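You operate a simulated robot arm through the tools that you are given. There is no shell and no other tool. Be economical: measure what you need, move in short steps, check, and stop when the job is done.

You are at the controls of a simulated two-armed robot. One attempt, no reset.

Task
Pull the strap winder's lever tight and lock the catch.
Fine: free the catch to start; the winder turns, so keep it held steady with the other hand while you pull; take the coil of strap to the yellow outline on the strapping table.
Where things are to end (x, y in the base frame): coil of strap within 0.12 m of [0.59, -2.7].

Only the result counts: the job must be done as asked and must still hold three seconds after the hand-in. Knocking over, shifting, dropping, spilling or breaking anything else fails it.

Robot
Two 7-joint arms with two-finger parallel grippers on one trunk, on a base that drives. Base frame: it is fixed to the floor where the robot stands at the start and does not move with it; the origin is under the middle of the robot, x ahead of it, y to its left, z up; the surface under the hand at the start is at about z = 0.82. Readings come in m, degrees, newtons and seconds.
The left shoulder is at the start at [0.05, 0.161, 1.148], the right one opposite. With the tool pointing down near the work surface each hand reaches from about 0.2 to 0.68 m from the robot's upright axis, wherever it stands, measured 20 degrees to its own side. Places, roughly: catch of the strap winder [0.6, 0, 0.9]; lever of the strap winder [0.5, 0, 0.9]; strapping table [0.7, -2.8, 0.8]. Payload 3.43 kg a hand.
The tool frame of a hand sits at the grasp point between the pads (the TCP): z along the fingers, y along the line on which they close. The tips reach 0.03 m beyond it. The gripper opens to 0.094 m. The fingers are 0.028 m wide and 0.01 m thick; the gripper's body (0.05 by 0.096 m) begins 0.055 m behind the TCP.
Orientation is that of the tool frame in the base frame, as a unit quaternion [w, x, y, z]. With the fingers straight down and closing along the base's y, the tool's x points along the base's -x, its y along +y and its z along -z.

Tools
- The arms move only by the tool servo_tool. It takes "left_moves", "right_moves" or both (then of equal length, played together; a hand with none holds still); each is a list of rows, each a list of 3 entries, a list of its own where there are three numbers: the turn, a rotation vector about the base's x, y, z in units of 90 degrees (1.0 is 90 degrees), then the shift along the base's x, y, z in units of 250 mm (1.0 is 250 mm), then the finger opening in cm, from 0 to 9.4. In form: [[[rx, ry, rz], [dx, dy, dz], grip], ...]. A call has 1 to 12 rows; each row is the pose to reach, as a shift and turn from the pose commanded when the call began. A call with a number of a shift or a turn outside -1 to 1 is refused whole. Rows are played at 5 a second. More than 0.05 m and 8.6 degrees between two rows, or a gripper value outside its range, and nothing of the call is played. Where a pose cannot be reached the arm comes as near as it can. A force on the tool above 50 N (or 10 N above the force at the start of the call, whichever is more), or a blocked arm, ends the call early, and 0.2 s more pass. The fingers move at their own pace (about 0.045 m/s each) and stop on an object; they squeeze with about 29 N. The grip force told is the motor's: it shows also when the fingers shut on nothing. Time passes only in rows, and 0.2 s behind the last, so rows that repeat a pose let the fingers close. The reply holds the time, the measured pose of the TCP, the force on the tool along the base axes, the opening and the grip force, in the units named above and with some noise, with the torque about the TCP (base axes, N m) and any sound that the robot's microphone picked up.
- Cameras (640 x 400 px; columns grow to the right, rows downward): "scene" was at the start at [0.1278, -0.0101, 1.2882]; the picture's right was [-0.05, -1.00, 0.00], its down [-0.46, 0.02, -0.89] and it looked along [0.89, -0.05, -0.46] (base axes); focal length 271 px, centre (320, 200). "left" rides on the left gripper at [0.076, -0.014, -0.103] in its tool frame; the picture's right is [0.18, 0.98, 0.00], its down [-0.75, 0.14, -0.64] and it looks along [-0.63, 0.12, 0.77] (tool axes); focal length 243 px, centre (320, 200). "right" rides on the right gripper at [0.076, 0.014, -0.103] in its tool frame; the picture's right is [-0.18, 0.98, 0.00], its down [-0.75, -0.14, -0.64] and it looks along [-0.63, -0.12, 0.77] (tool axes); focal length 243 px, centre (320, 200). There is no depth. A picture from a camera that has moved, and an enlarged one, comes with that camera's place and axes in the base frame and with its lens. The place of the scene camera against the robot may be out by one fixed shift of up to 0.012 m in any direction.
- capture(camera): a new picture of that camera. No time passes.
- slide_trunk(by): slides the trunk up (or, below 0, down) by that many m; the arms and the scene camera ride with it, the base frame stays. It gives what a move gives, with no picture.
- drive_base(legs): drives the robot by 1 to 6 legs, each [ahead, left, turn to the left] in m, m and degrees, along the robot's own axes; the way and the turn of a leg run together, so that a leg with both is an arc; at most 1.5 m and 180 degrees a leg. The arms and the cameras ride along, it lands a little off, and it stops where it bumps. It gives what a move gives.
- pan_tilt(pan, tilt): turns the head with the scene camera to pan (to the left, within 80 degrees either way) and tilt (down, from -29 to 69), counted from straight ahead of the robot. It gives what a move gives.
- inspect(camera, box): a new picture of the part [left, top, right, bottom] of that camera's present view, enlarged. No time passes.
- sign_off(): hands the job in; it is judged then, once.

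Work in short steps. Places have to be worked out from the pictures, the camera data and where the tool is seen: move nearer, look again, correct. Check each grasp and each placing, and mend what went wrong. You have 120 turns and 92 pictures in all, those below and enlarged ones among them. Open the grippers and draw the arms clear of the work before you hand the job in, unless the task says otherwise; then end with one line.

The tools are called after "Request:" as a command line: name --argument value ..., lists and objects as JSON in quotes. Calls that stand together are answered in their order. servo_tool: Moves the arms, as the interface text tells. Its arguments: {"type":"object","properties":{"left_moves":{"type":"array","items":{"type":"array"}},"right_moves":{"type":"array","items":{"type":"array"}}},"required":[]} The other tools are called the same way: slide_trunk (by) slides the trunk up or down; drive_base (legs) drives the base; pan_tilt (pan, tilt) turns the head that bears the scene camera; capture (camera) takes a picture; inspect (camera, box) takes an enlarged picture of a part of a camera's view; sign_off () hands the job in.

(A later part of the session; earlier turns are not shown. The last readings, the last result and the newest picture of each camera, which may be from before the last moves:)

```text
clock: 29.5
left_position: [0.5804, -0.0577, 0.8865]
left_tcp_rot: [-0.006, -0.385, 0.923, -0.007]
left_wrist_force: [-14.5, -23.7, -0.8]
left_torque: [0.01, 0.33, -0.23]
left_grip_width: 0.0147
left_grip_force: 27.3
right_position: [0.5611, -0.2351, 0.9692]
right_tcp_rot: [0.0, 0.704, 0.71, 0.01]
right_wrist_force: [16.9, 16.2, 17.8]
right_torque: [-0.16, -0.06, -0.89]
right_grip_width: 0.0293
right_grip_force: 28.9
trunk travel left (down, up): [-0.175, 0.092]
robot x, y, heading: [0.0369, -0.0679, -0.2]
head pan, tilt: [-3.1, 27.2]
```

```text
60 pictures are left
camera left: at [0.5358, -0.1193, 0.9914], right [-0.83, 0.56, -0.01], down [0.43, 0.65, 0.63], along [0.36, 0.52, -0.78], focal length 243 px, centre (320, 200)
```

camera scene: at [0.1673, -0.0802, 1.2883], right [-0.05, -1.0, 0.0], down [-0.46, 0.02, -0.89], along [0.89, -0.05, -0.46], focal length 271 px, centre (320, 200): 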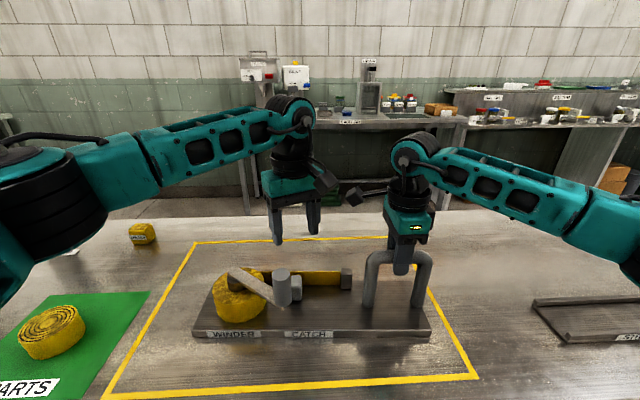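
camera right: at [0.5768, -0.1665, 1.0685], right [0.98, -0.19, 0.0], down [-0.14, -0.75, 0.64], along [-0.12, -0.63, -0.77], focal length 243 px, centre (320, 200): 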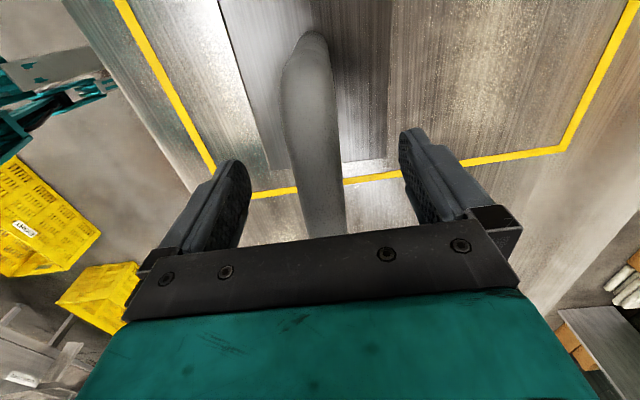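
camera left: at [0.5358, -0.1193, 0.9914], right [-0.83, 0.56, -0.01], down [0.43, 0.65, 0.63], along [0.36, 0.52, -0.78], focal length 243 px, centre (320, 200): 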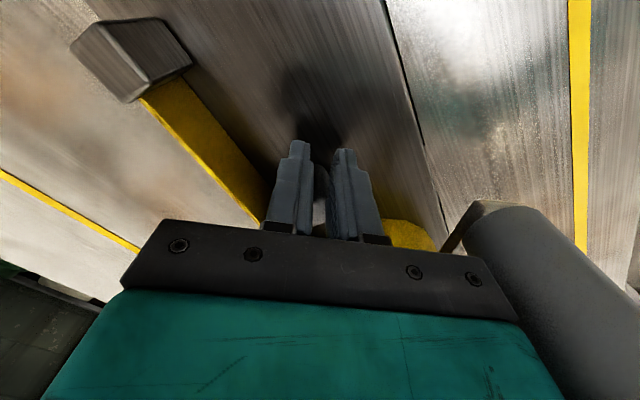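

The fingers slipped off a corner. I open, rise, and look at the catch and winder afresh.

Request:
servo_tool --left_moves '[[[0, 0, 0], [0, 0, 0], 6], [[0, 0, 0], [0, 0, 0], 6], [[0, 0, 0], [0.0, -0.02, 0.1], 6], [[0, 0, 0], [0, -0.02, 0.25], 6], [[0, 0, -0.08], [0, -0.02, 0.4], 6], [[0, 0, -0.17], [0, 0, 0.5], 6], [[0, 0, -0.24], [0, 0, 0.5], 6]]'

Request:
inspect --camera "left" --box '[180, 0, 500, 200]'

Request:
inspect --camera "scene" --box '[190, 220, 390, 350]'

```text
clock: 31.1
left_position: [0.5843, -0.048, 1.012]
left_tcp_rot: [0.0, -0.21, 0.978, -0.002]
left_wrist_force: [0.7, 0.2, -0.1]
left_torque: [0.0, 0.0, 0.01]
left_grip_width: 0.0601
left_grip_force: 0.0
right_position: [0.5614, -0.2394, 0.9694]
right_tcp_rot: [0.003, 0.708, 0.706, 0.004]
right_wrist_force: [-2.4, 11.5, 25.4]
right_torque: [0.03, 0.03, -0.63]
right_grip_width: 0.0287
right_grip_force: 28.7
trunk travel left (down, up): [-0.175, 0.092]
robot x, y, heading: [0.0413, -0.0677, 0.1]
head pan, tilt: [-3.1, 27.2]
```

```text
2.00 times, centred on (340, 100) of left
camera zoom: at [0.5186, -0.0922, 1.1154], right [-0.57, 0.82, 0.0], down [0.63, 0.44, 0.64], along [0.53, 0.36, -0.77], focal length 485 px, centre (280, 400)
```

zoom: 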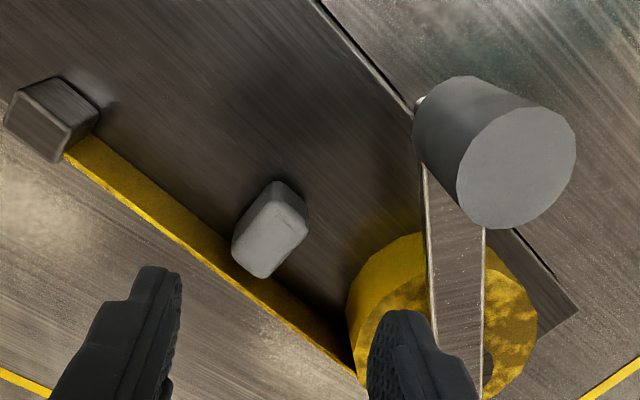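

```text
3.08 times, centred on (290, 285) of scene
camera zoom: at [0.165, -0.0781, 1.2886], right [-0.05, -1.0, 0.0], down [-0.45, 0.02, -0.89], along [0.89, -0.05, -0.46], focal length 833 px, centre (412, -62)
```

zoom: 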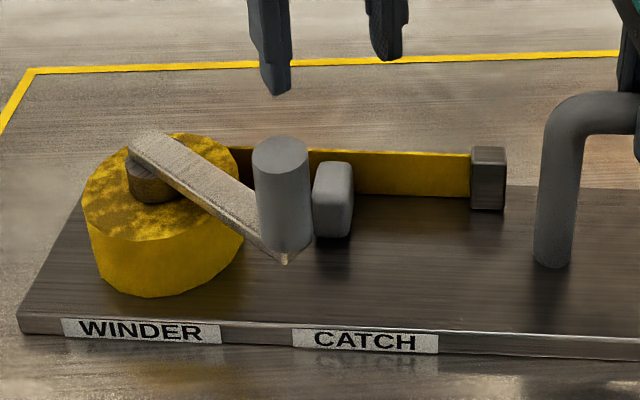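

The catch may have turned a little. I enlarge it tightly in both views.

Request:
inspect --camera "left" --box '[270, 70, 366, 160]'

Request:
inspect --camera "scene" --box '[260, 255, 330, 305]'

```text
4.44 times, centred on (318, 115) of left
camera zoom: at [0.5186, -0.0922, 1.1154], right [-0.57, 0.82, 0.0], down [0.63, 0.44, 0.64], along [0.53, 0.36, -0.77], focal length 1078 px, centre (329, 578)
```

zoom: 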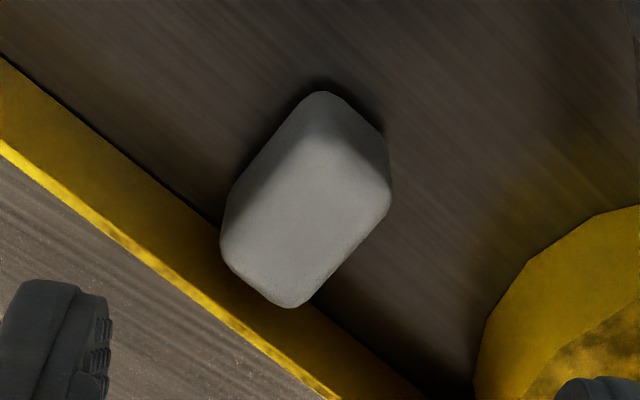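

```text
8.00 times, centred on (295, 280) of scene
camera zoom: at [0.165, -0.0781, 1.2886], right [-0.05, -1.0, 0.0], down [-0.45, 0.02, -0.89], along [0.89, -0.05, -0.46], focal length 2165 px, centre (520, -440)
```

zoom: 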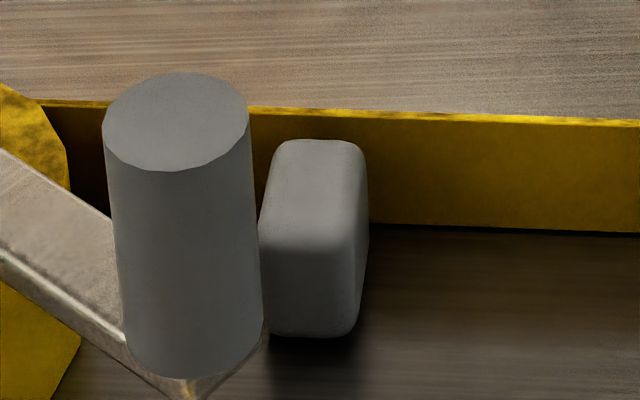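

The catch is a ~35×24 mm block spanning z≈0.853–0.885, seemingly with a gap below it. I try pressing down on it with closed fingers.

Request:
servo_tool --left_moves '[[[0, 0, 0], [0.02, 0, -0.1], 3], [[0, 0, 0], [0.02, 0, -0.2], 1], [[0, 0, 0], [0.02, 0, -0.3], 0], [[0, 0, 0], [0.02, 0, -0.36], 0], [[0, 0, 0], [0.02, 0, -0.4], 0], [[0, 0, 0], [0.02, 0, -0.42], 0], [[0, 0, 0], [0.02, 0, -0.44], 0]]'

Request:
capture --camera "left"

```text
clock: 32.8
left_position: [0.589, -0.049, 0.9121]
left_tcp_rot: [0.006, -0.211, 0.977, -0.004]
left_wrist_force: [-5.1, 2.9, 15.3]
left_torque: [0.1, 0.27, -0.03]
left_grip_width: 0.0
left_grip_force: 28.6
right_position: [0.5633, -0.2399, 0.9693]
right_tcp_rot: [0.004, 0.71, 0.705, 0.007]
right_wrist_force: [0.0, 0.1, 11.6]
right_torque: [-0.28, 0.15, -0.59]
right_grip_width: 0.0285
right_grip_force: 28.7
trunk travel left (down, up): [-0.175, 0.092]
robot x, y, heading: [0.0397, -0.0698, 0.0]
head pan, tilt: [-3.1, 27.2]
stopped in row 7 (left hand): the force on the tool passed its limit at 53 N (the readings are from after the stop); the commanded pose is now the measured one
```

```text
55 pictures are left
camera left: at [0.524, -0.0932, 1.0141], right [-0.57, 0.82, -0.01], down [0.62, 0.44, 0.65], along [0.53, 0.36, -0.76], focal length 243 px, centre (320, 200)
```

left: 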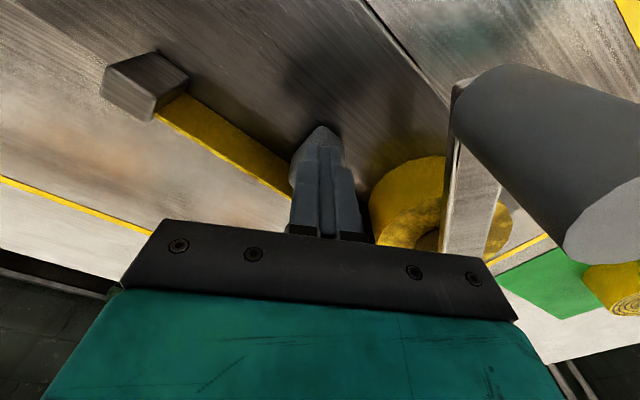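

No give downward (53 N; top at z≈0.882). I regrip it aligned along its narrow sides and try lift and twist.

Request:
servo_tool --left_moves '[[[0, 0, 0], [0, 0, 0.1], 3], [[0, 0, -0.09], [0, 0, 0.18], 5], [[0, 0, -0.18], [0, 0, 0.18], 5], [[0, 0, -0.2], [0, 0.01, 0.1], 5], [[0, 0, -0.2], [0, 0.01, 0], 5], [[0, 0, -0.2], [0, 0.01, -0.09], 5], [[0, 0, -0.2], [0, 0.01, -0.09], 3], [[0, 0, -0.2], [0, 0.01, -0.09], 1], [[0, 0, -0.2], [0, 0.01, -0.09], 1]]'

Request:
capture --camera "left"

```text
clock: 34.8
left_position: [0.5889, -0.0441, 0.8866]
left_tcp_rot: [0.004, -0.056, 0.998, -0.001]
left_wrist_force: [-2.2, 13.2, 2.2]
left_torque: [0.73, 0.22, -0.48]
left_grip_width: 0.029
left_grip_force: 29.1
right_position: [0.5621, -0.2385, 0.9694]
right_tcp_rot: [0.004, 0.709, 0.705, 0.007]
right_wrist_force: [-2.5, -4.9, 26.7]
right_torque: [0.78, -0.13, -0.69]
right_grip_width: 0.0285
right_grip_force: 28.7
trunk travel left (down, up): [-0.175, 0.092]
robot x, y, heading: [0.0401, -0.0692, -0.1]
head pan, tilt: [-3.1, 27.2]
```

```text
54 pictures are left
camera left: at [0.5134, -0.0659, 0.9908], right [-0.29, 0.96, -0.01], down [0.73, 0.23, 0.65], along [0.62, 0.19, -0.76], focal length 243 px, centre (320, 200)
```

left: 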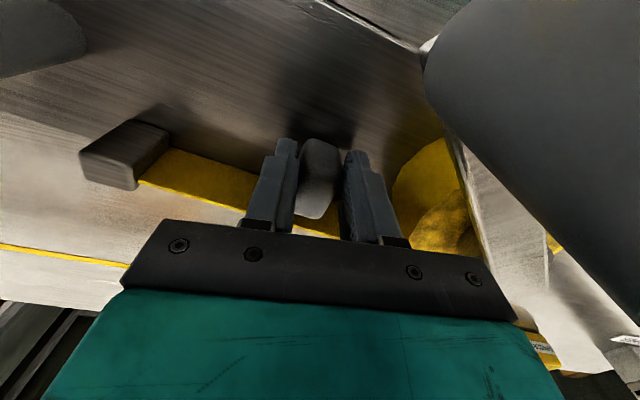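

Aligned grip (29 mm). I twist it positive (counter-clockwise) a bit and read torque.

Request:
servo_tool --left_moves '[[[0, 0, 0.05], [0, 0.006, 0], 1], [[0, 0, 0.1], [0, 0.006, 0], 1], [[0, 0, 0.15], [0, 0.006, 0], 1], [[0, 0, 0.2], [0, 0.006, 0], 1]]'

Request:
capture --camera "left"

```text
clock: 35.8
left_position: [0.5861, -0.0465, 0.8864]
left_tcp_rot: [0.003, -0.209, 0.978, -0.005]
left_wrist_force: [-16.1, 5.1, 6.9]
left_torque: [0.64, 0.26, -0.72]
left_grip_width: 0.0333
left_grip_force: 29.0
right_position: [0.5624, -0.24, 0.9691]
right_tcp_rot: [0.004, 0.709, 0.705, 0.007]
right_wrist_force: [8.0, -0.7, 24.1]
right_torque: [-0.81, 0.08, -0.92]
right_grip_width: 0.0282
right_grip_force: 29.1
trunk travel left (down, up): [-0.175, 0.092]
robot x, y, heading: [0.0417, -0.0704, -0.1]
head pan, tilt: [-3.1, 27.2]
```

```text
53 pictures are left
camera left: at [0.5219, -0.0904, 0.9909], right [-0.57, 0.82, -0.01], down [0.62, 0.44, 0.64], along [0.53, 0.36, -0.77], focal length 243 px, centre (320, 200)
```

left: 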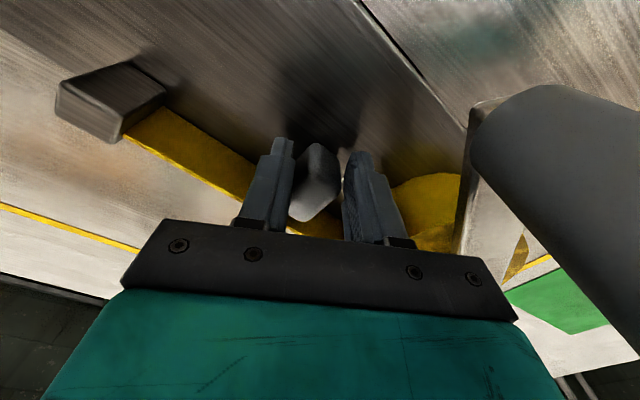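

Twist slips too. I return to the aligned grip slightly lower, and lift with better hold.

Request:
servo_tool --left_moves '[[[0, 0, -0.09], [0.01, 0.0, 0], 4.5], [[0, 0, -0.2], [0.012, 0.01, -0.015], 4.5], [[0, 0, -0.2], [0.012, 0.012, -0.02], 2], [[0, 0, -0.2], [0.012, 0.012, -0.02], 1], [[0, 0, -0.2], [0.012, 0.012, -0.02], 1], [[0, 0, -0.2], [0.012, 0.012, 0], 1], [[0, 0, -0.2], [0.012, 0.012, 0.02], 1], [[0, 0, -0.2], [0.012, 0.012, 0.035], 1]]'

Request:
capture --camera "left"

```text
refused: row 2 steps farther than a row can; nothing moved
```

```text
52 pictures are left
camera left: at [0.5219, -0.0904, 0.9909], right [-0.57, 0.82, -0.01], down [0.62, 0.44, 0.64], along [0.53, 0.36, -0.77], focal length 243 px, centre (320, 200)
```

left: 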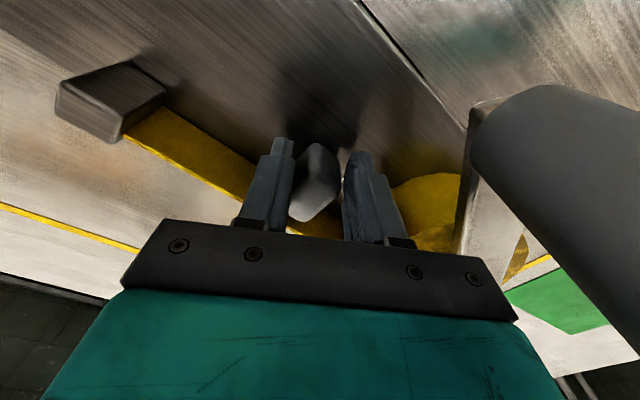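

Row steps were too big; I split the turn.

Request:
servo_tool --left_moves '[[[0, 0, -0.07], [0.01, 0.0, 0], 4.5], [[0, 0, -0.14], [0.012, 0.01, 0], 4.5], [[0, 0, -0.2], [0.012, 0.012, -0.02], 4], [[0, 0, -0.2], [0.012, 0.012, -0.02], 1], [[0, 0, -0.2], [0.012, 0.012, -0.02], 1], [[0, 0, -0.2], [0.012, 0.012, -0.02], 1], [[0, 0, -0.2], [0.012, 0.012, 0], 1], [[0, 0, -0.2], [0.012, 0.012, 0.02], 1], [[0, 0, -0.2], [0.012, 0.012, 0.035], 1]]'

Request:
capture --camera "left"

```text
clock: 37.8
left_position: [0.5935, -0.0408, 0.8913]
left_tcp_rot: [0.0, -0.055, 0.998, -0.002]
left_wrist_force: [-7.5, -0.4, -20.9]
left_torque: [0.63, 0.26, -0.75]
left_grip_width: 0.0296
left_grip_force: 28.9
right_position: [0.565, -0.2389, 0.9688]
right_tcp_rot: [0.004, 0.71, 0.704, 0.008]
right_wrist_force: [4.4, 2.3, 30.7]
right_torque: [0.8, -0.24, -0.74]
right_grip_width: 0.0281
right_grip_force: 29.2
trunk travel left (down, up): [-0.175, 0.092]
robot x, y, heading: [0.0385, -0.0722, 0.0]
head pan, tilt: [-3.1, 27.2]
```

```text
51 pictures are left
camera left: at [0.5175, -0.0633, 0.9957], right [-0.29, 0.96, 0.0], down [0.73, 0.23, 0.64], along [0.61, 0.18, -0.77], focal length 243 px, centre (320, 200)
```

left: 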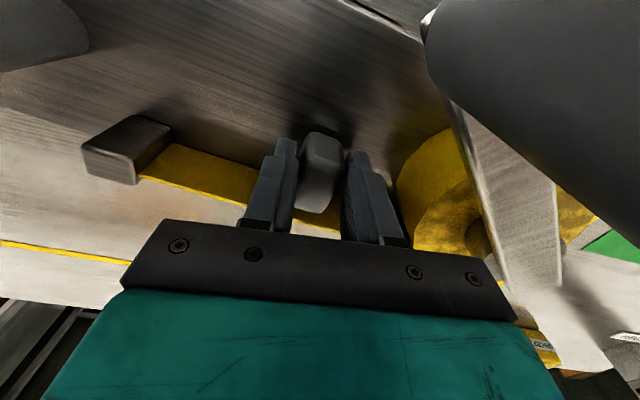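

Lift slips again at ~21 N. I test tilting: pitch the gripped catch about the y axis, leaning the hand forward.

Request:
servo_tool --left_moves '[[[0, 0, 0], [-0.01, 0, -0.035], 1], [[0, 0.06, 0], [-0.01, 0, -0.035], 1], [[0, 0.12, 0], [-0.01, 0, -0.035], 1], [[0, 0.18, 0], [-0.01, 0, -0.035], 1]]'

Request:
servo_tool --left_moves '[[[0, -0.09, 0], [0, 0, 0], 1], [[0, -0.18, 0], [0, 0, 0], 1], [[0.05, -0.18, 0], [0, 0, 0], 1], [[0.1, -0.18, 0], [0, 0, 0], 1], [[0.15, -0.18, 0], [0, 0, 0], 1]]'

Request:
capture --camera "left"

```text
clock: 38.8
left_position: [0.591, -0.0414, 0.8892]
left_tcp_rot: [-0.137, -0.055, 0.989, 0.003]
left_wrist_force: [1.4, 2.8, 20.3]
left_torque: [-0.05, -0.91, -0.46]
left_grip_width: 0.0295
left_grip_force: 28.9
right_position: [0.5634, -0.2408, 0.9694]
right_tcp_rot: [0.004, 0.71, 0.704, 0.006]
right_wrist_force: [14.0, 3.1, 20.2]
right_torque: [0.56, -0.15, -0.48]
right_grip_width: 0.0282
right_grip_force: 29.2
trunk travel left (down, up): [-0.175, 0.092]
robot x, y, heading: [0.0383, -0.0678, 0.3]
head pan, tilt: [-3.1, 27.2]
```

```text
clock: 40.0
left_position: [0.5887, -0.0453, 0.8845]
left_tcp_rot: [0.01, -0.069, 0.992, 0.109]
left_wrist_force: [-8.6, -17.7, 3.6]
left_torque: [-1.28, -0.42, -0.86]
left_grip_width: 0.0351
left_grip_force: 28.8
right_position: [0.5634, -0.2401, 0.9693]
right_tcp_rot: [0.004, 0.709, 0.705, 0.008]
right_wrist_force: [13.4, 9.9, 24.6]
right_torque: [-0.48, -0.08, -0.85]
right_grip_width: 0.0282
right_grip_force: 29.1
trunk travel left (down, up): [-0.175, 0.092]
robot x, y, heading: [0.0399, -0.0681, -0.1]
head pan, tilt: [-3.1, 27.2]
```

```text
50 pictures are left
camera left: at [0.5146, -0.0927, 0.9804], right [-0.32, 0.93, 0.2], down [0.72, 0.1, 0.68], along [0.61, 0.36, -0.7], focal length 243 px, centre (320, 200)
```

left: 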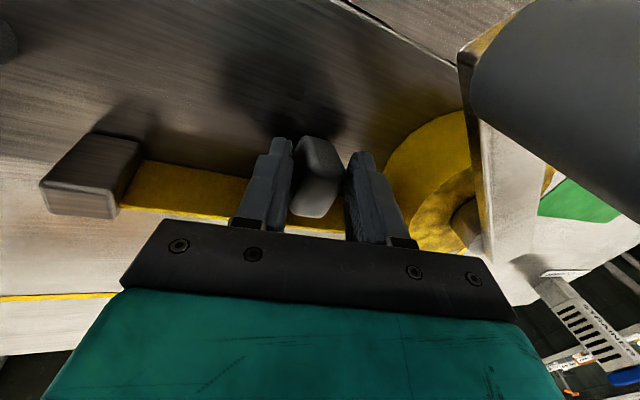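

All rigid so far, but my −x test barely loaded the catch. I level the hand, regrip, and pull it firmly toward the robot.

Request:
servo_tool --left_moves '[[[0, 0, 0], [0, 0, 0], 5], [[-0.07, 0, 0], [0, 0, 0], 5], [[-0.15, 0, 0], [0.005, 0.005, 0], 5], [[-0.15, 0, 0], [0.005, 0.005, 0], 2], [[-0.15, 0, 0], [0.005, 0.005, 0], 1], [[-0.15, 0, 0], [0.005, 0.005, 0], 1]]'

Request:
servo_tool --left_moves '[[[0, 0, 0], [-0.03, 0, 0], 1], [[0, 0, 0], [-0.06, 0, 0], 1], [[0, 0, 0], [-0.09, 0, 0], 1]]'

Request:
inspect --camera "scene" --box '[190, 220, 390, 350]'

```text
clock: 41.4
left_position: [0.5912, -0.0419, 0.886]
left_tcp_rot: [0.001, -0.07, 0.998, -0.006]
left_wrist_force: [-1.0, -7.5, -0.1]
left_torque: [0.23, 0.06, -0.68]
left_grip_width: 0.031
left_grip_force: 29.3
right_position: [0.5637, -0.2399, 0.9695]
right_tcp_rot: [0.004, 0.708, 0.706, 0.006]
right_wrist_force: [4.0, 5.5, 27.7]
right_torque: [-0.76, 0.11, -0.79]
right_grip_width: 0.0279
right_grip_force: 28.9
trunk travel left (down, up): [-0.175, 0.092]
robot x, y, heading: [0.0405, -0.0698, -0.1]
head pan, tilt: [-3.1, 27.2]
```

```text
clock: 42.1
left_position: [0.569, -0.0393, 0.886]
left_tcp_rot: [0.004, -0.073, 0.997, -0.005]
left_wrist_force: [1.0, -0.8, 2.1]
left_torque: [0.29, -0.08, -0.79]
left_grip_width: 0.0302
left_grip_force: 29.5
right_position: [0.5637, -0.2404, 0.969]
right_tcp_rot: [0.004, 0.709, 0.705, 0.006]
right_wrist_force: [0.7, 3.6, 25.9]
right_torque: [0.24, 0.03, -0.42]
right_grip_width: 0.0279
right_grip_force: 29.0
trunk travel left (down, up): [-0.175, 0.092]
robot x, y, heading: [0.0384, -0.0713, 0.1]
head pan, tilt: [-3.1, 27.2]
```

```text
3.08 times, centred on (290, 285) of scene
camera zoom: at [0.1651, -0.0789, 1.2886], right [-0.05, -1.0, 0.0], down [-0.45, 0.02, -0.89], along [0.89, -0.05, -0.46], focal length 833 px, centre (412, -62)
```

zoom: 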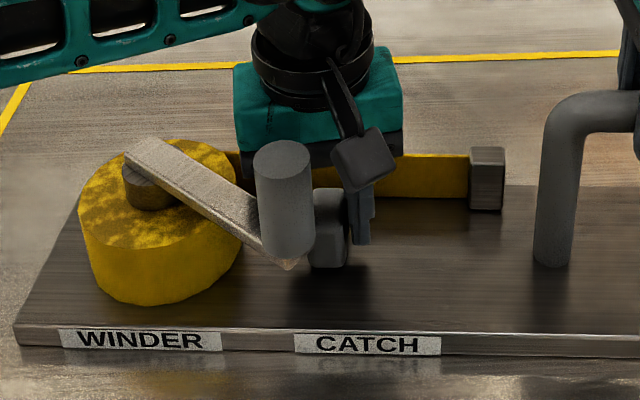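

The catch does slide toward the robot (moved ~22 mm with almost no force). I continue pulling to find its stop.

Request:
servo_tool --left_moves '[[[0, 0, 0], [-0.02, 0, 0], 1], [[0, 0, 0], [-0.04, 0, 0], 1], [[0, 0, 0], [-0.06, 0, 0], 1]]'

Request:
inspect --camera "scene" --box '[190, 220, 390, 350]'

```text
clock: 43.0
left_position: [0.5532, -0.0393, 0.8856]
left_tcp_rot: [0.002, -0.073, 0.997, -0.005]
left_wrist_force: [2.5, 6.5, 0.4]
left_torque: [0.32, -0.57, -0.66]
left_grip_width: 0.0305
left_grip_force: 29.1
right_position: [0.5629, -0.2394, 0.9692]
right_tcp_rot: [0.004, 0.709, 0.705, 0.005]
right_wrist_force: [-2.9, 0.3, 26.3]
right_torque: [0.33, -0.03, -0.41]
right_grip_width: 0.0277
right_grip_force: 29.2
trunk travel left (down, up): [-0.175, 0.092]
robot x, y, heading: [0.0379, -0.0728, 0.2]
head pan, tilt: [-3.1, 27.2]
```

```text
3.08 times, centred on (290, 285) of scene
camera zoom: at [0.165, -0.0786, 1.2886], right [-0.05, -1.0, 0.0], down [-0.45, 0.02, -0.89], along [0.89, -0.05, -0.45], focal length 833 px, centre (412, -62)
```

zoom: 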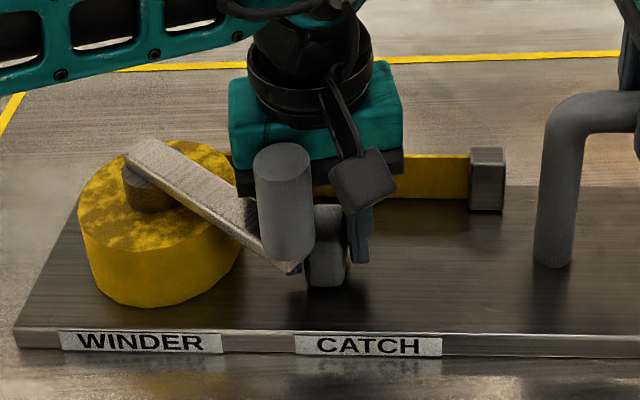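

It has slid ~38 mm; the palm is about to touch the knob. I open, rise and look at what state this is.

Request:
servo_tool --left_moves '[[[0, 0, 0], [0.005, 0, 0], 5], [[0, 0, 0], [0.01, 0, 0], 5], [[0, 0, 0], [0.02, 0, 0.08], 5], [[0, 0, 0], [0.04, 0, 0.25], 5], [[0, 0, 0], [0.04, 0, 0.42], 5], [[0, 0, 0], [0.04, 0, 0.5], 5]]'

Request:
inspect --camera "scene" --box '[190, 220, 390, 350]'

Request:
capture --camera "left"

```text
clock: 44.4
left_position: [0.5651, -0.0398, 1.011]
left_tcp_rot: [0.002, -0.072, 0.997, -0.006]
left_wrist_force: [-0.7, 0.6, 0.7]
left_torque: [0.0, 0.02, -0.01]
left_grip_width: 0.0502
left_grip_force: 0.1
right_position: [0.5632, -0.2394, 0.9679]
right_tcp_rot: [0.004, 0.71, 0.705, 0.006]
right_wrist_force: [-3.2, 0.9, 27.2]
right_torque: [0.21, -0.05, -0.69]
right_grip_width: 0.028
right_grip_force: 28.6
trunk travel left (down, up): [-0.175, 0.092]
robot x, y, heading: [0.0405, -0.0692, 0.1]
head pan, tilt: [-3.1, 27.2]
```

```text
3.08 times, centred on (290, 285) of scene
camera zoom: at [0.1648, -0.079, 1.2886], right [-0.05, -1.0, 0.0], down [-0.45, 0.02, -0.89], along [0.89, -0.05, -0.45], focal length 833 px, centre (412, -62)
```

zoom: 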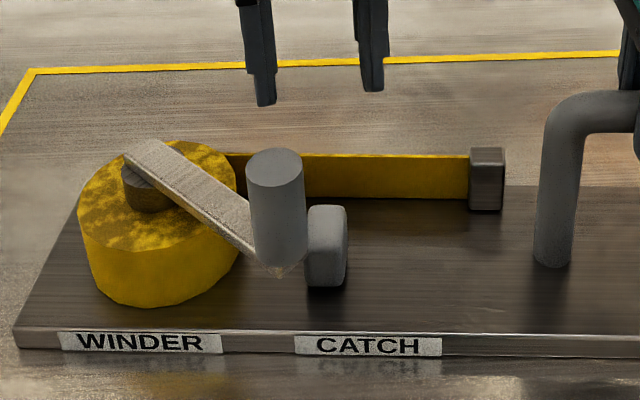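

```text
46 pictures are left
camera left: at [0.4898, -0.0653, 1.1143], right [-0.32, 0.95, -0.01], down [0.72, 0.26, 0.64], along [0.61, 0.2, -0.77], focal length 243 px, centre (320, 200)
```

left: 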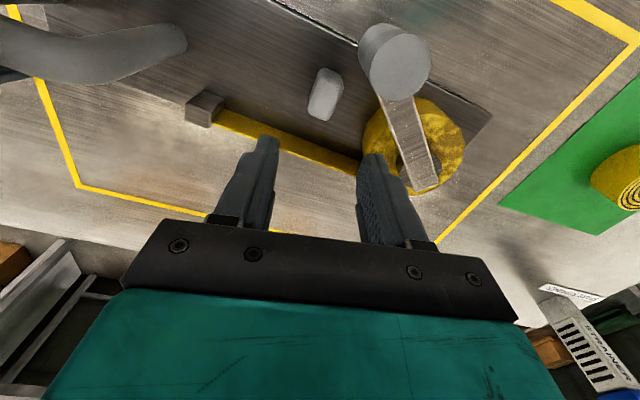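

The catch now sits at x≈0.552 (was 0.590). The knob is at ≈[0.502,-0.02]; I take it with the left hand.

Request:
servo_tool --left_moves '[[[0, 0, 0], [-0.13, 0.04, 0.04], 6], [[0, 0, 0], [-0.252, 0.083, 0.04], 6], [[0, 0, 0], [-0.252, 0.083, -0.1], 6], [[0, 0, 0], [-0.252, 0.083, -0.2], 6], [[0, 0, 0], [-0.252, 0.083, -0.25], 6], [[0, 0, 0], [-0.252, 0.083, -0.25], 6]]'

Request:
capture --camera "left"

```text
clock: 45.8
left_position: [0.5003, -0.0195, 0.948]
left_tcp_rot: [0.002, -0.072, 0.997, -0.006]
left_wrist_force: [0.2, 0.0, 0.7]
left_torque: [-0.02, 0.04, -0.02]
left_grip_width: 0.06
left_grip_force: 0.0
right_position: [0.5634, -0.2396, 0.9691]
right_tcp_rot: [0.003, 0.709, 0.705, 0.006]
right_wrist_force: [-2.0, 0.3, 27.3]
right_torque: [-0.03, 0.05, -0.78]
right_grip_width: 0.0276
right_grip_force: 29.4
trunk travel left (down, up): [-0.175, 0.092]
robot x, y, heading: [0.0434, -0.0685, 0.0]
head pan, tilt: [-3.1, 27.2]
```

```text
45 pictures are left
camera left: at [0.4259, -0.0445, 1.0522], right [-0.32, 0.95, -0.01], down [0.72, 0.26, 0.64], along [0.61, 0.2, -0.77], focal length 243 px, centre (320, 200)
```

left: 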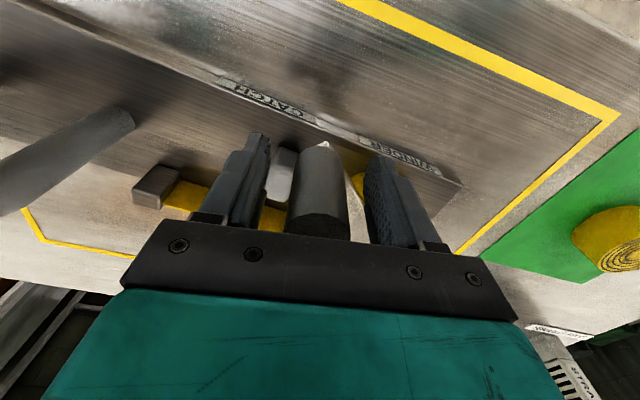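

Knob is between the fingers. I close on it.

Request:
servo_tool --left_moves '[[[0, 0, 0], [0, 0, 0], 4], [[0, 0, 0], [0, 0, 0], 2], [[0, 0, 0], [0, 0, 0], 1], [[0, 0, 0], [0, 0, 0], 1]]'

Request:
servo_tool --left_moves '[[[0, 0, 0.03], [0.02, -0.02, 0], 1], [[0, 0, 0.06], [0.04, -0.04, 0], 1], [[0, 0, 0.09], [0.06, -0.06, 0], 1]]'

```text
clock: 46.8
left_position: [0.5011, -0.0187, 0.949]
left_tcp_rot: [0.001, -0.074, 0.997, -0.004]
left_wrist_force: [-1.9, 7.5, -1.0]
left_torque: [1.86, 1.14, 0.8]
left_grip_width: 0.039
left_grip_force: 29.0
right_position: [0.5628, -0.2397, 0.9697]
right_tcp_rot: [0.003, 0.709, 0.705, 0.006]
right_wrist_force: [-2.7, -1.9, 27.1]
right_torque: [0.22, -0.04, -0.66]
right_grip_width: 0.0277
right_grip_force: 29.3
trunk travel left (down, up): [-0.175, 0.092]
robot x, y, heading: [0.0398, -0.0725, 0.1]
head pan, tilt: [-3.1, 27.2]
```

```text
clock: 47.5
left_position: [0.5164, -0.0332, 0.9482]
left_tcp_rot: [0.002, -0.143, 0.99, -0.002]
left_wrist_force: [-9.0, 19.9, 1.5]
left_torque: [1.34, 0.3, 0.26]
left_grip_width: 0.0337
left_grip_force: 29.0
right_position: [0.5634, -0.2398, 0.9679]
right_tcp_rot: [0.005, 0.709, 0.706, 0.005]
right_wrist_force: [10.4, -12.8, 18.7]
right_torque: [0.31, -0.16, -0.44]
right_grip_width: 0.0316
right_grip_force: 21.5
trunk travel left (down, up): [-0.175, 0.092]
robot x, y, heading: [0.041, -0.0665, -0.1]
head pan, tilt: [-3.1, 27.2]
```

Moving counter-clockwise meets ~20 N. I look at what is happening.

Request:
inspect --camera "scene" --box '[190, 220, 390, 350]'

Request:
capture --camera "left"

```text
3.08 times, centred on (290, 285) of scene
camera zoom: at [0.166, -0.0789, 1.2883], right [-0.05, -1.0, 0.0], down [-0.46, 0.02, -0.89], along [0.89, -0.05, -0.46], focal length 833 px, centre (412, -62)
```

zoom: 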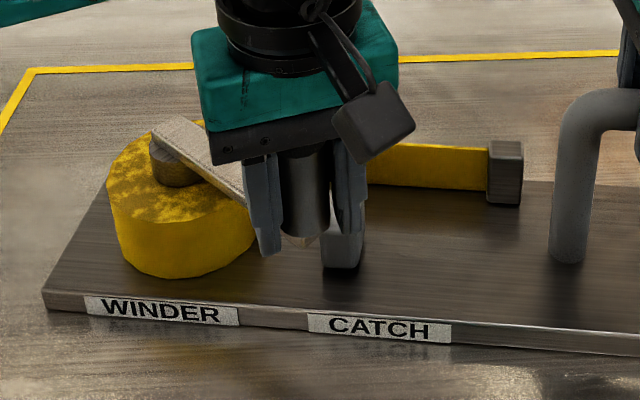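

```text
43 pictures are left
camera left: at [0.4461, -0.0691, 1.0513], right [-0.45, 0.89, 0.0], down [0.68, 0.35, 0.64], along [0.57, 0.29, -0.77], focal length 243 px, centre (320, 200)
```

left: 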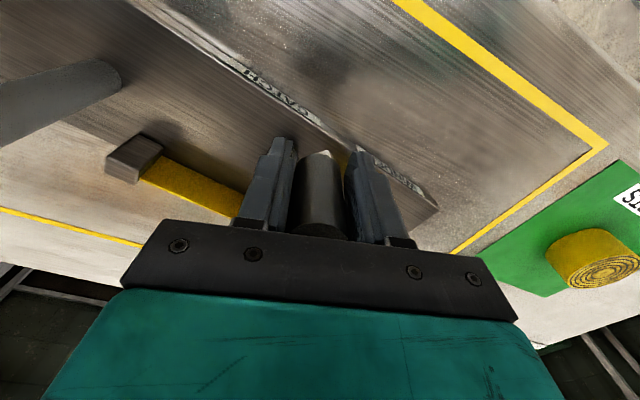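

The lever did not move relative to the plate — the whole winder yawed instead. So I try the other sense: pulling the knob toward the robot (clockwise), which also straightens the winder.

Request:
servo_tool --left_moves '[[[0, 0, -0.03], [-0.03, 0.03, 0], 1], [[0, 0, -0.06], [-0.06, 0.06, 0], 1], [[0, 0, -0.09], [-0.09, 0.09, 0], 1], [[0, 0, -0.12], [-0.12, 0.12, 0], 1]]'

Request:
inspect --camera "scene" --box '[190, 220, 430, 370]'

```text
clock: 48.5
left_position: [0.4849, -0.005, 0.9485]
left_tcp_rot: [0.001, -0.048, 0.999, -0.006]
left_wrist_force: [-4.8, -7.9, 0.7]
left_torque: [1.12, -0.09, -0.3]
left_grip_width: 0.0341
left_grip_force: 28.9
right_position: [0.5628, -0.2384, 0.9674]
right_tcp_rot: [0.002, 0.708, 0.706, 0.005]
right_wrist_force: [-1.9, 10.0, 19.5]
right_torque: [0.7, -0.03, -0.75]
right_grip_width: 0.0308
right_grip_force: 29.3
trunk travel left (down, up): [-0.175, 0.092]
robot x, y, heading: [0.0386, -0.0705, -0.3]
head pan, tilt: [-3.1, 27.2]
```

```text
2.67 times, centred on (310, 295) of scene
camera zoom: at [0.1654, -0.0791, 1.2884], right [-0.05, -1.0, 0.0], down [-0.45, 0.02, -0.89], along [0.89, -0.05, -0.46], focal length 722 px, centre (347, -53)
```

zoom: 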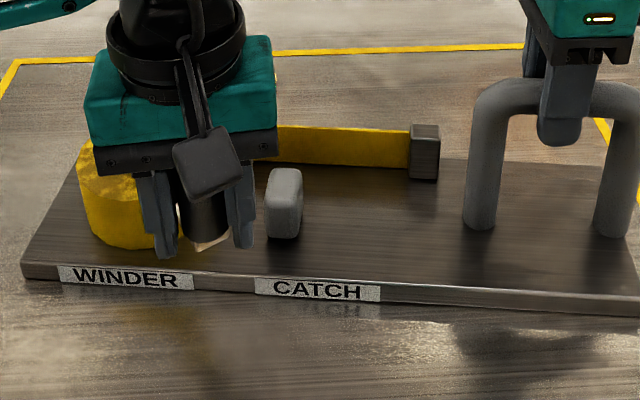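

The lever swings clockwise easily relative to the plate. I continue along the arc around the pivot (≈[0.595,0.055]).

Request:
servo_tool --left_moves '[[[0, 0, -0.02], [-0.018, 0.04, 0], 1], [[0, 0, -0.04], [-0.032, 0.08, 0], 1], [[0, 0, -0.06], [-0.04, 0.12, 0], 1], [[0, 0, -0.08], [-0.044, 0.16, 0], 1]]'

Request:
capture --camera "scene"

```text
clock: 49.5
left_position: [0.4753, 0.0368, 0.9484]
left_tcp_rot: [0.001, 0.014, 1.0, -0.006]
left_wrist_force: [-6.8, -4.3, 2.5]
left_torque: [1.03, -0.31, -0.18]
left_grip_width: 0.0326
left_grip_force: 29.4
right_position: [0.5649, -0.2403, 0.9693]
right_tcp_rot: [0.004, 0.71, 0.705, 0.004]
right_wrist_force: [6.5, 12.4, 16.2]
right_torque: [0.55, -0.14, -0.78]
right_grip_width: 0.0311
right_grip_force: 28.8
trunk travel left (down, up): [-0.175, 0.092]
robot x, y, heading: [0.0394, -0.0714, 0.3]
head pan, tilt: [-3.1, 27.2]
```

```text
41 pictures are left
camera scene: at [0.1659, -0.0786, 1.2886], right [-0.05, -1.0, 0.0], down [-0.46, 0.02, -0.89], along [0.89, -0.05, -0.46], focal length 271 px, centre (320, 200)
```

scene: 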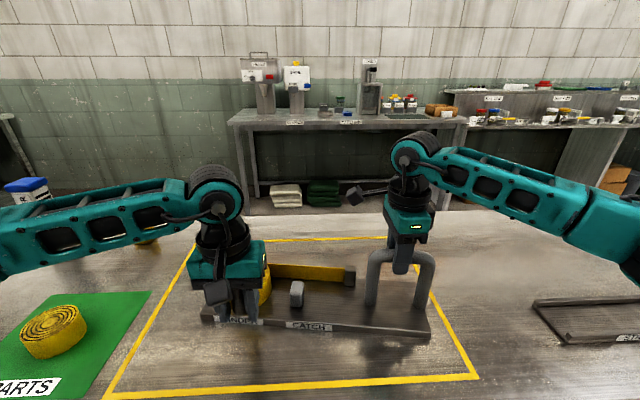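

Low resistance so far (~4 N tangential). I keep swinging along the arc.

Request:
servo_tool --left_moves '[[[0, 0, -0.02], [-0.02, 0.045, 0], 1], [[0, 0, -0.04], [-0.025, 0.09, 0], 1], [[0, 0, -0.06], [-0.02, 0.13, 0], 1], [[0, 0, -0.08], [-0.015, 0.17, 0], 1], [[0, 0, -0.1], [0.0, 0.21, 0], 1], [[0, 0, -0.12], [0.02, 0.25, 0], 1]]'

Request:
capture --camera "scene"

```text
clock: 51.0
left_position: [0.4805, 0.0985, 0.9489]
left_tcp_rot: [0.001, 0.108, 0.994, -0.005]
left_wrist_force: [-0.1, 0.1, -0.7]
left_torque: [-0.03, 0.02, -0.02]
left_grip_width: 0.0102
left_grip_force: 0.0
right_position: [0.5636, -0.2413, 0.9687]
right_tcp_rot: [0.002, 0.709, 0.706, 0.005]
right_wrist_force: [4.8, -9.5, 22.5]
right_torque: [0.15, -0.11, -0.48]
right_grip_width: 0.0315
right_grip_force: 29.7
trunk travel left (down, up): [-0.175, 0.092]
robot x, y, heading: [0.0384, -0.0731, -0.2]
head pan, tilt: [-3.1, 27.2]
```

```text
40 pictures are left
camera scene: at [0.1659, -0.0801, 1.2885], right [-0.05, -1.0, 0.0], down [-0.46, 0.02, -0.89], along [0.89, -0.05, -0.46], focal length 271 px, centre (320, 200)
```

scene: 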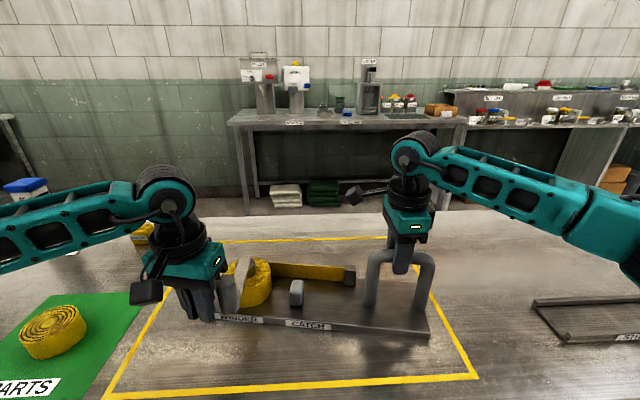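

The knob slipped out of the grip, likely at a stop. I rise and look.

Request:
servo_tool --left_moves '[[[0, 0, 0], [-0.05, 0.05, 0.1], 6], [[0, 0, 0], [-0.05, 0.05, 0.25], 6], [[0, 0, 0], [-0.05, 0.05, 0.4], 6], [[0, 0, 0], [-0.05, 0.15, 0.45], 6]]'

Request:
inspect --camera "scene" --box '[190, 220, 390, 350]'

Request:
capture --camera "left"

```text
clock: 52.0
left_position: [0.4679, 0.1342, 1.0609]
left_tcp_rot: [0.001, 0.109, 0.994, -0.006]
left_wrist_force: [0.3, 0.1, 0.1]
left_torque: [0.0, 0.01, -0.01]
left_grip_width: 0.06
left_grip_force: 0.1
right_position: [0.5632, -0.2408, 0.9681]
right_tcp_rot: [0.002, 0.709, 0.705, 0.006]
right_wrist_force: [0.0, -5.3, 25.7]
right_torque: [-0.24, -0.04, -0.83]
right_grip_width: 0.0316
right_grip_force: 29.6
trunk travel left (down, up): [-0.175, 0.092]
robot x, y, heading: [0.0393, -0.0709, -0.1]
head pan, tilt: [-3.1, 27.2]
```

```text
3.08 times, centred on (290, 285) of scene
camera zoom: at [0.1655, -0.0798, 1.2885], right [-0.05, -1.0, 0.0], down [-0.45, 0.02, -0.89], along [0.89, -0.05, -0.46], focal length 833 px, centre (412, -62)
```

zoom: 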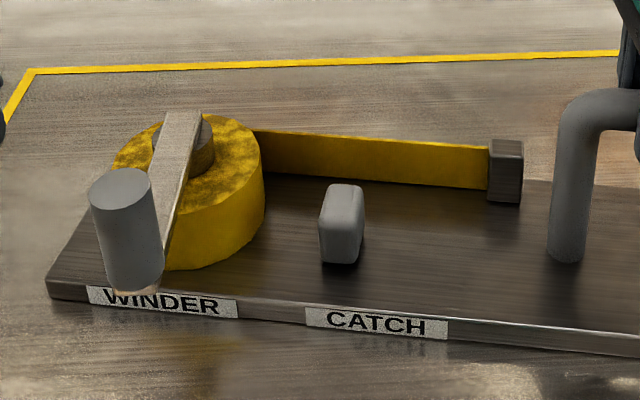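

```text
38 pictures are left
camera left: at [0.3903, 0.1374, 1.1644], right [0.03, 1.0, -0.01], down [0.77, -0.02, 0.64], along [0.64, -0.03, -0.77], focal length 243 px, centre (320, 200)
```

left: 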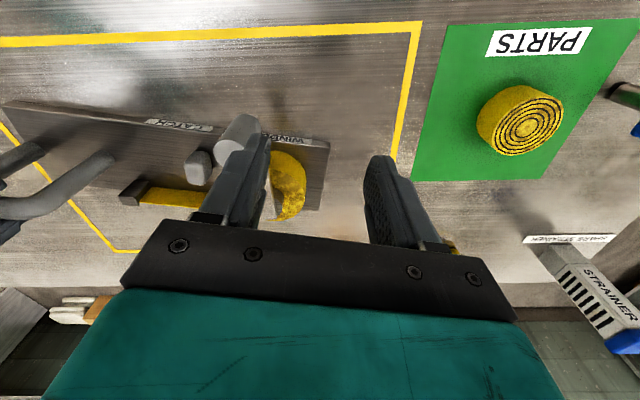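

The lever now points roughly at the robot. To check for a stop, I go with closed fingers to the knob's right side and push it in +y.

Request:
servo_tool --left_moves '[[[0, 0, 0], [0.02, -0.15, 0], 3], [[0, 0, 0], [0.03, -0.3, 0], 1], [[0, 0, 0], [0.04, -0.45, 0], 0], [[0, 0, 0], [0.04, -0.56, 0], 0], [[0, 0, 0], [0.04, -0.56, -0.15], 0], [[0, 0, 0], [0.04, -0.56, -0.3], 0], [[0, 0, 0], [0.04, -0.56, -0.45], 0], [[0, 0, 0], [0.04, -0.5, -0.45], 0], [[0, 0, 0], [0.04, -0.44, -0.45], 0]]'

Request:
capture --camera "left"

```text
clock: 54.0
left_position: [0.4757, 0.0245, 0.9489]
left_tcp_rot: [0.001, 0.108, 0.994, -0.005]
left_wrist_force: [0.0, 0.7, 0.1]
left_torque: [-0.01, -0.02, -0.01]
left_grip_width: 0.0
left_grip_force: 29.2
right_position: [0.5634, -0.2393, 0.968]
right_tcp_rot: [0.003, 0.709, 0.705, 0.006]
right_wrist_force: [1.0, -4.3, 23.7]
right_torque: [0.11, -0.04, -0.7]
right_grip_width: 0.0312
right_grip_force: 28.7
trunk travel left (down, up): [-0.175, 0.092]
robot x, y, heading: [0.0401, -0.0681, 0.1]
head pan, tilt: [-3.1, 27.2]
```

```text
37 pictures are left
camera left: at [0.3977, 0.0282, 1.0517], right [0.03, 1.0, -0.01], down [0.77, -0.02, 0.64], along [0.64, -0.03, -0.77], focal length 243 px, centre (320, 200)
```

left: 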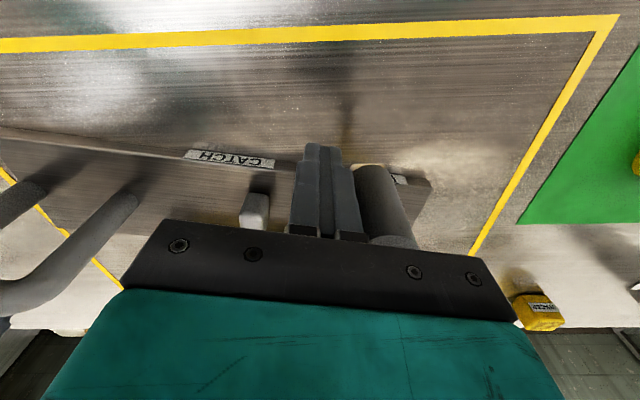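

Almost touching the knob on its right side. I push in +y in small steps and read the force.

Request:
servo_tool --left_moves '[[[0, 0, 0], [0, 0.03, 0], 0], [[0, 0, 0], [0, 0.06, 0], 0], [[0, 0, 0], [0, 0.09, 0], 0]]'

Request:
servo_tool --left_moves '[[[0, 0, 0], [0, 0.03, 0], 0], [[0, 0, 0], [0, 0.06, 0], 0], [[0, 0, 0], [0, 0.09, 0], 0]]'

Request:
capture --camera "left"

```text
clock: 54.8
left_position: [0.4767, 0.0486, 0.948]
left_tcp_rot: [0.001, 0.108, 0.994, -0.004]
left_wrist_force: [-3.0, -2.7, 1.3]
left_torque: [0.13, -0.1, -0.03]
left_grip_width: 0.0001
left_grip_force: 29.1
right_position: [0.5627, -0.2406, 0.9672]
right_tcp_rot: [0.003, 0.709, 0.705, 0.006]
right_wrist_force: [1.9, -1.7, 22.8]
right_torque: [0.13, -0.19, -0.72]
right_grip_width: 0.0314
right_grip_force: 29.2
trunk travel left (down, up): [-0.175, 0.092]
robot x, y, heading: [0.0435, -0.0692, 0.2]
head pan, tilt: [-3.1, 27.2]
```

```text
clock: 55.5
left_position: [0.4762, 0.0738, 0.9491]
left_tcp_rot: [0.0, 0.107, 0.994, -0.003]
left_wrist_force: [-12.1, 3.4, 4.5]
left_torque: [0.07, -0.28, 0.15]
left_grip_width: 0.0
left_grip_force: 29.1
right_position: [0.5634, -0.2413, 0.9687]
right_tcp_rot: [0.005, 0.71, 0.704, 0.005]
right_wrist_force: [8.4, -2.8, 21.3]
right_torque: [-0.06, -0.04, -1.29]
right_grip_width: 0.0316
right_grip_force: 29.1
trunk travel left (down, up): [-0.175, 0.092]
robot x, y, heading: [0.0373, -0.0689, 0.1]
head pan, tilt: [-3.1, 27.2]
```

```text
36 pictures are left
camera left: at [0.3982, 0.0755, 1.0518], right [0.03, 1.0, -0.01], down [0.77, -0.02, 0.64], along [0.64, -0.02, -0.77], focal length 243 px, centre (320, 200)
```

left: 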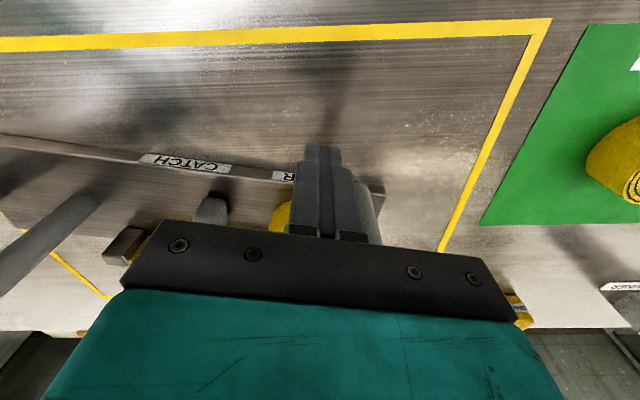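

Forces stayed small; the finger may be sliding past the knob. I back up and check the lever angle.

Request:
servo_tool --left_moves '[[[0, 0, 0], [-0.05, 0, 0], 0], [[0, 0, 0], [-0.1, 0, 0.15], 0], [[0, 0, 0], [-0.1, 0, 0.3], 0], [[0, 0, 0], [-0.1, 0.15, 0.4], 5], [[0, 0, 0], [-0.1, 0.3, 0.45], 5]]'

Request:
inspect --camera "scene" --box '[190, 220, 390, 350]'

```text
clock: 56.8
left_position: [0.4509, 0.1465, 1.0618]
left_tcp_rot: [0.001, 0.109, 0.994, -0.005]
left_wrist_force: [-0.5, -0.5, 0.4]
left_torque: [0.0, -0.02, -0.01]
left_grip_width: 0.0496
left_grip_force: 0.5
right_position: [0.5648, -0.2395, 0.9684]
right_tcp_rot: [0.004, 0.709, 0.705, 0.006]
right_wrist_force: [7.0, -2.4, 25.0]
right_torque: [-0.29, -0.12, -0.73]
right_grip_width: 0.0316
right_grip_force: 29.3
trunk travel left (down, up): [-0.175, 0.092]
robot x, y, heading: [0.0363, -0.0706, -0.1]
head pan, tilt: [-3.1, 27.2]
```

```text
3.08 times, centred on (290, 285) of scene
camera zoom: at [0.1662, -0.0795, 1.2884], right [-0.05, -1.0, 0.0], down [-0.46, 0.02, -0.89], along [0.89, -0.05, -0.46], focal length 833 px, centre (412, -62)
```

zoom: 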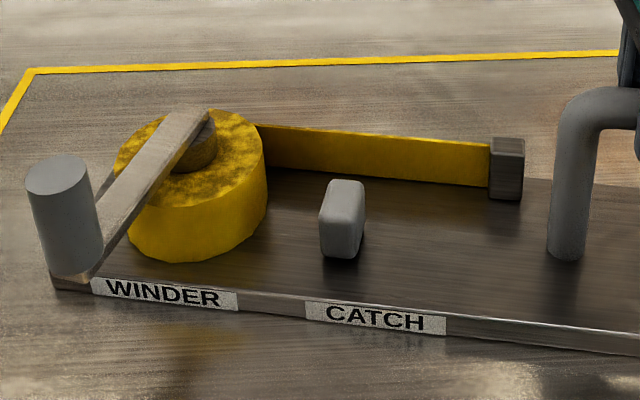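

The lever is now past pointing at the robot (≈150°), no stop yet. I regrasp the knob (≈[0.50,0.09]) with the fingers along its path.

Request:
servo_tool --left_moves '[[[0, 0, -0.06], [0.06, -0.08, 0], 7], [[0, 0, -0.13], [0.12, -0.15, 0], 7], [[0, 0, -0.2], [0.196, -0.226, 0], 7], [[0, 0, -0.2], [0.196, -0.226, -0.15], 7], [[0, 0, -0.2], [0.196, -0.226, -0.25], 7]]'

Request:
capture --camera "left"

```text
clock: 58.0
left_position: [0.5016, 0.0877, 0.9987]
left_tcp_rot: [0.001, 0.262, 0.965, -0.005]
left_wrist_force: [-0.1, 0.0, -0.9]
left_torque: [0.0, -0.01, -0.01]
left_grip_width: 0.0698
left_grip_force: 0.0
right_position: [0.5639, -0.2391, 0.9677]
right_tcp_rot: [0.003, 0.709, 0.706, 0.005]
right_wrist_force: [7.2, -2.7, 23.3]
right_torque: [0.13, -0.05, -0.77]
right_grip_width: 0.0314
right_grip_force: 29.4
trunk travel left (down, up): [-0.175, 0.092]
robot x, y, heading: [0.0382, -0.0683, 0.2]
head pan, tilt: [-3.1, 27.2]
```

```text
34 pictures are left
camera left: at [0.4284, 0.115, 1.1018], right [0.34, 0.94, -0.01], down [0.72, -0.25, 0.64], along [0.6, -0.23, -0.77], focal length 243 px, centre (320, 200)
```

left: 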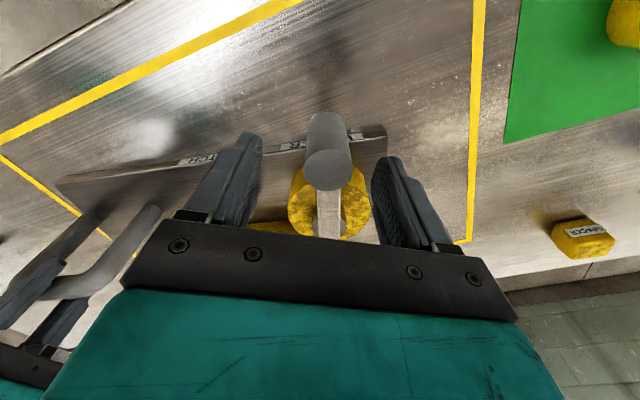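

The knob is between the fingers; pivot ≈[0.605,0.053]. I lower, close, and read.

Request:
servo_tool --left_moves '[[[0, 0, 0], [0.01, 0.005, -0.1], 7], [[0, 0, 0], [0.01, 0.005, -0.21], 7], [[0, 0, 0], [0.01, 0.005, -0.21], 4], [[0, 0, 0], [0.01, 0.005, -0.21], 2], [[0, 0, 0], [0.01, 0.005, -0.21], 1], [[0, 0, 0], [0.01, 0.005, -0.21], 1]]'

Request:
servo_tool --left_moves '[[[0, 0, -0.04], [0.016, 0.035, 0], 1], [[0, 0, -0.08], [0.034, 0.07, 0], 1], [[0, 0, -0.12], [0.055, 0.105, 0], 1], [[0, 0, -0.16], [0.08, 0.135, 0], 1]]'

```text
clock: 59.4
left_position: [0.5047, 0.0913, 0.9465]
left_tcp_rot: [-0.001, 0.261, 0.965, -0.004]
left_wrist_force: [3.9, 3.7, -0.9]
left_torque: [1.39, -0.67, 0.56]
left_grip_width: 0.0301
left_grip_force: 29.1
right_position: [0.5639, -0.2399, 0.9686]
right_tcp_rot: [0.004, 0.709, 0.705, 0.006]
right_wrist_force: [4.9, -4.2, 24.0]
right_torque: [0.26, -0.14, -0.73]
right_grip_width: 0.0316
right_grip_force: 28.9
trunk travel left (down, up): [-0.175, 0.092]
robot x, y, heading: [0.0436, -0.0677, 0.1]
head pan, tilt: [-3.1, 27.2]
```

```text
clock: 60.4
left_position: [0.5178, 0.1136, 0.9456]
left_tcp_rot: [0.0, 0.354, 0.935, -0.007]
left_wrist_force: [-1.5, -21.6, -0.7]
left_torque: [1.47, -0.78, 0.34]
left_grip_width: 0.0306
left_grip_force: 29.2
left hand out of reach, approached as far as the arm can: row 4
right_position: [0.5623, -0.2373, 0.9688]
right_tcp_rot: [0.002, 0.707, 0.707, 0.008]
right_wrist_force: [1.5, 16.1, 23.6]
right_torque: [0.07, -0.07, -1.11]
right_grip_width: 0.0325
right_grip_force: 28.9
trunk travel left (down, up): [-0.175, 0.092]
robot x, y, heading: [0.0418, -0.0704, 0.2]
head pan, tilt: [-3.1, 27.2]
```

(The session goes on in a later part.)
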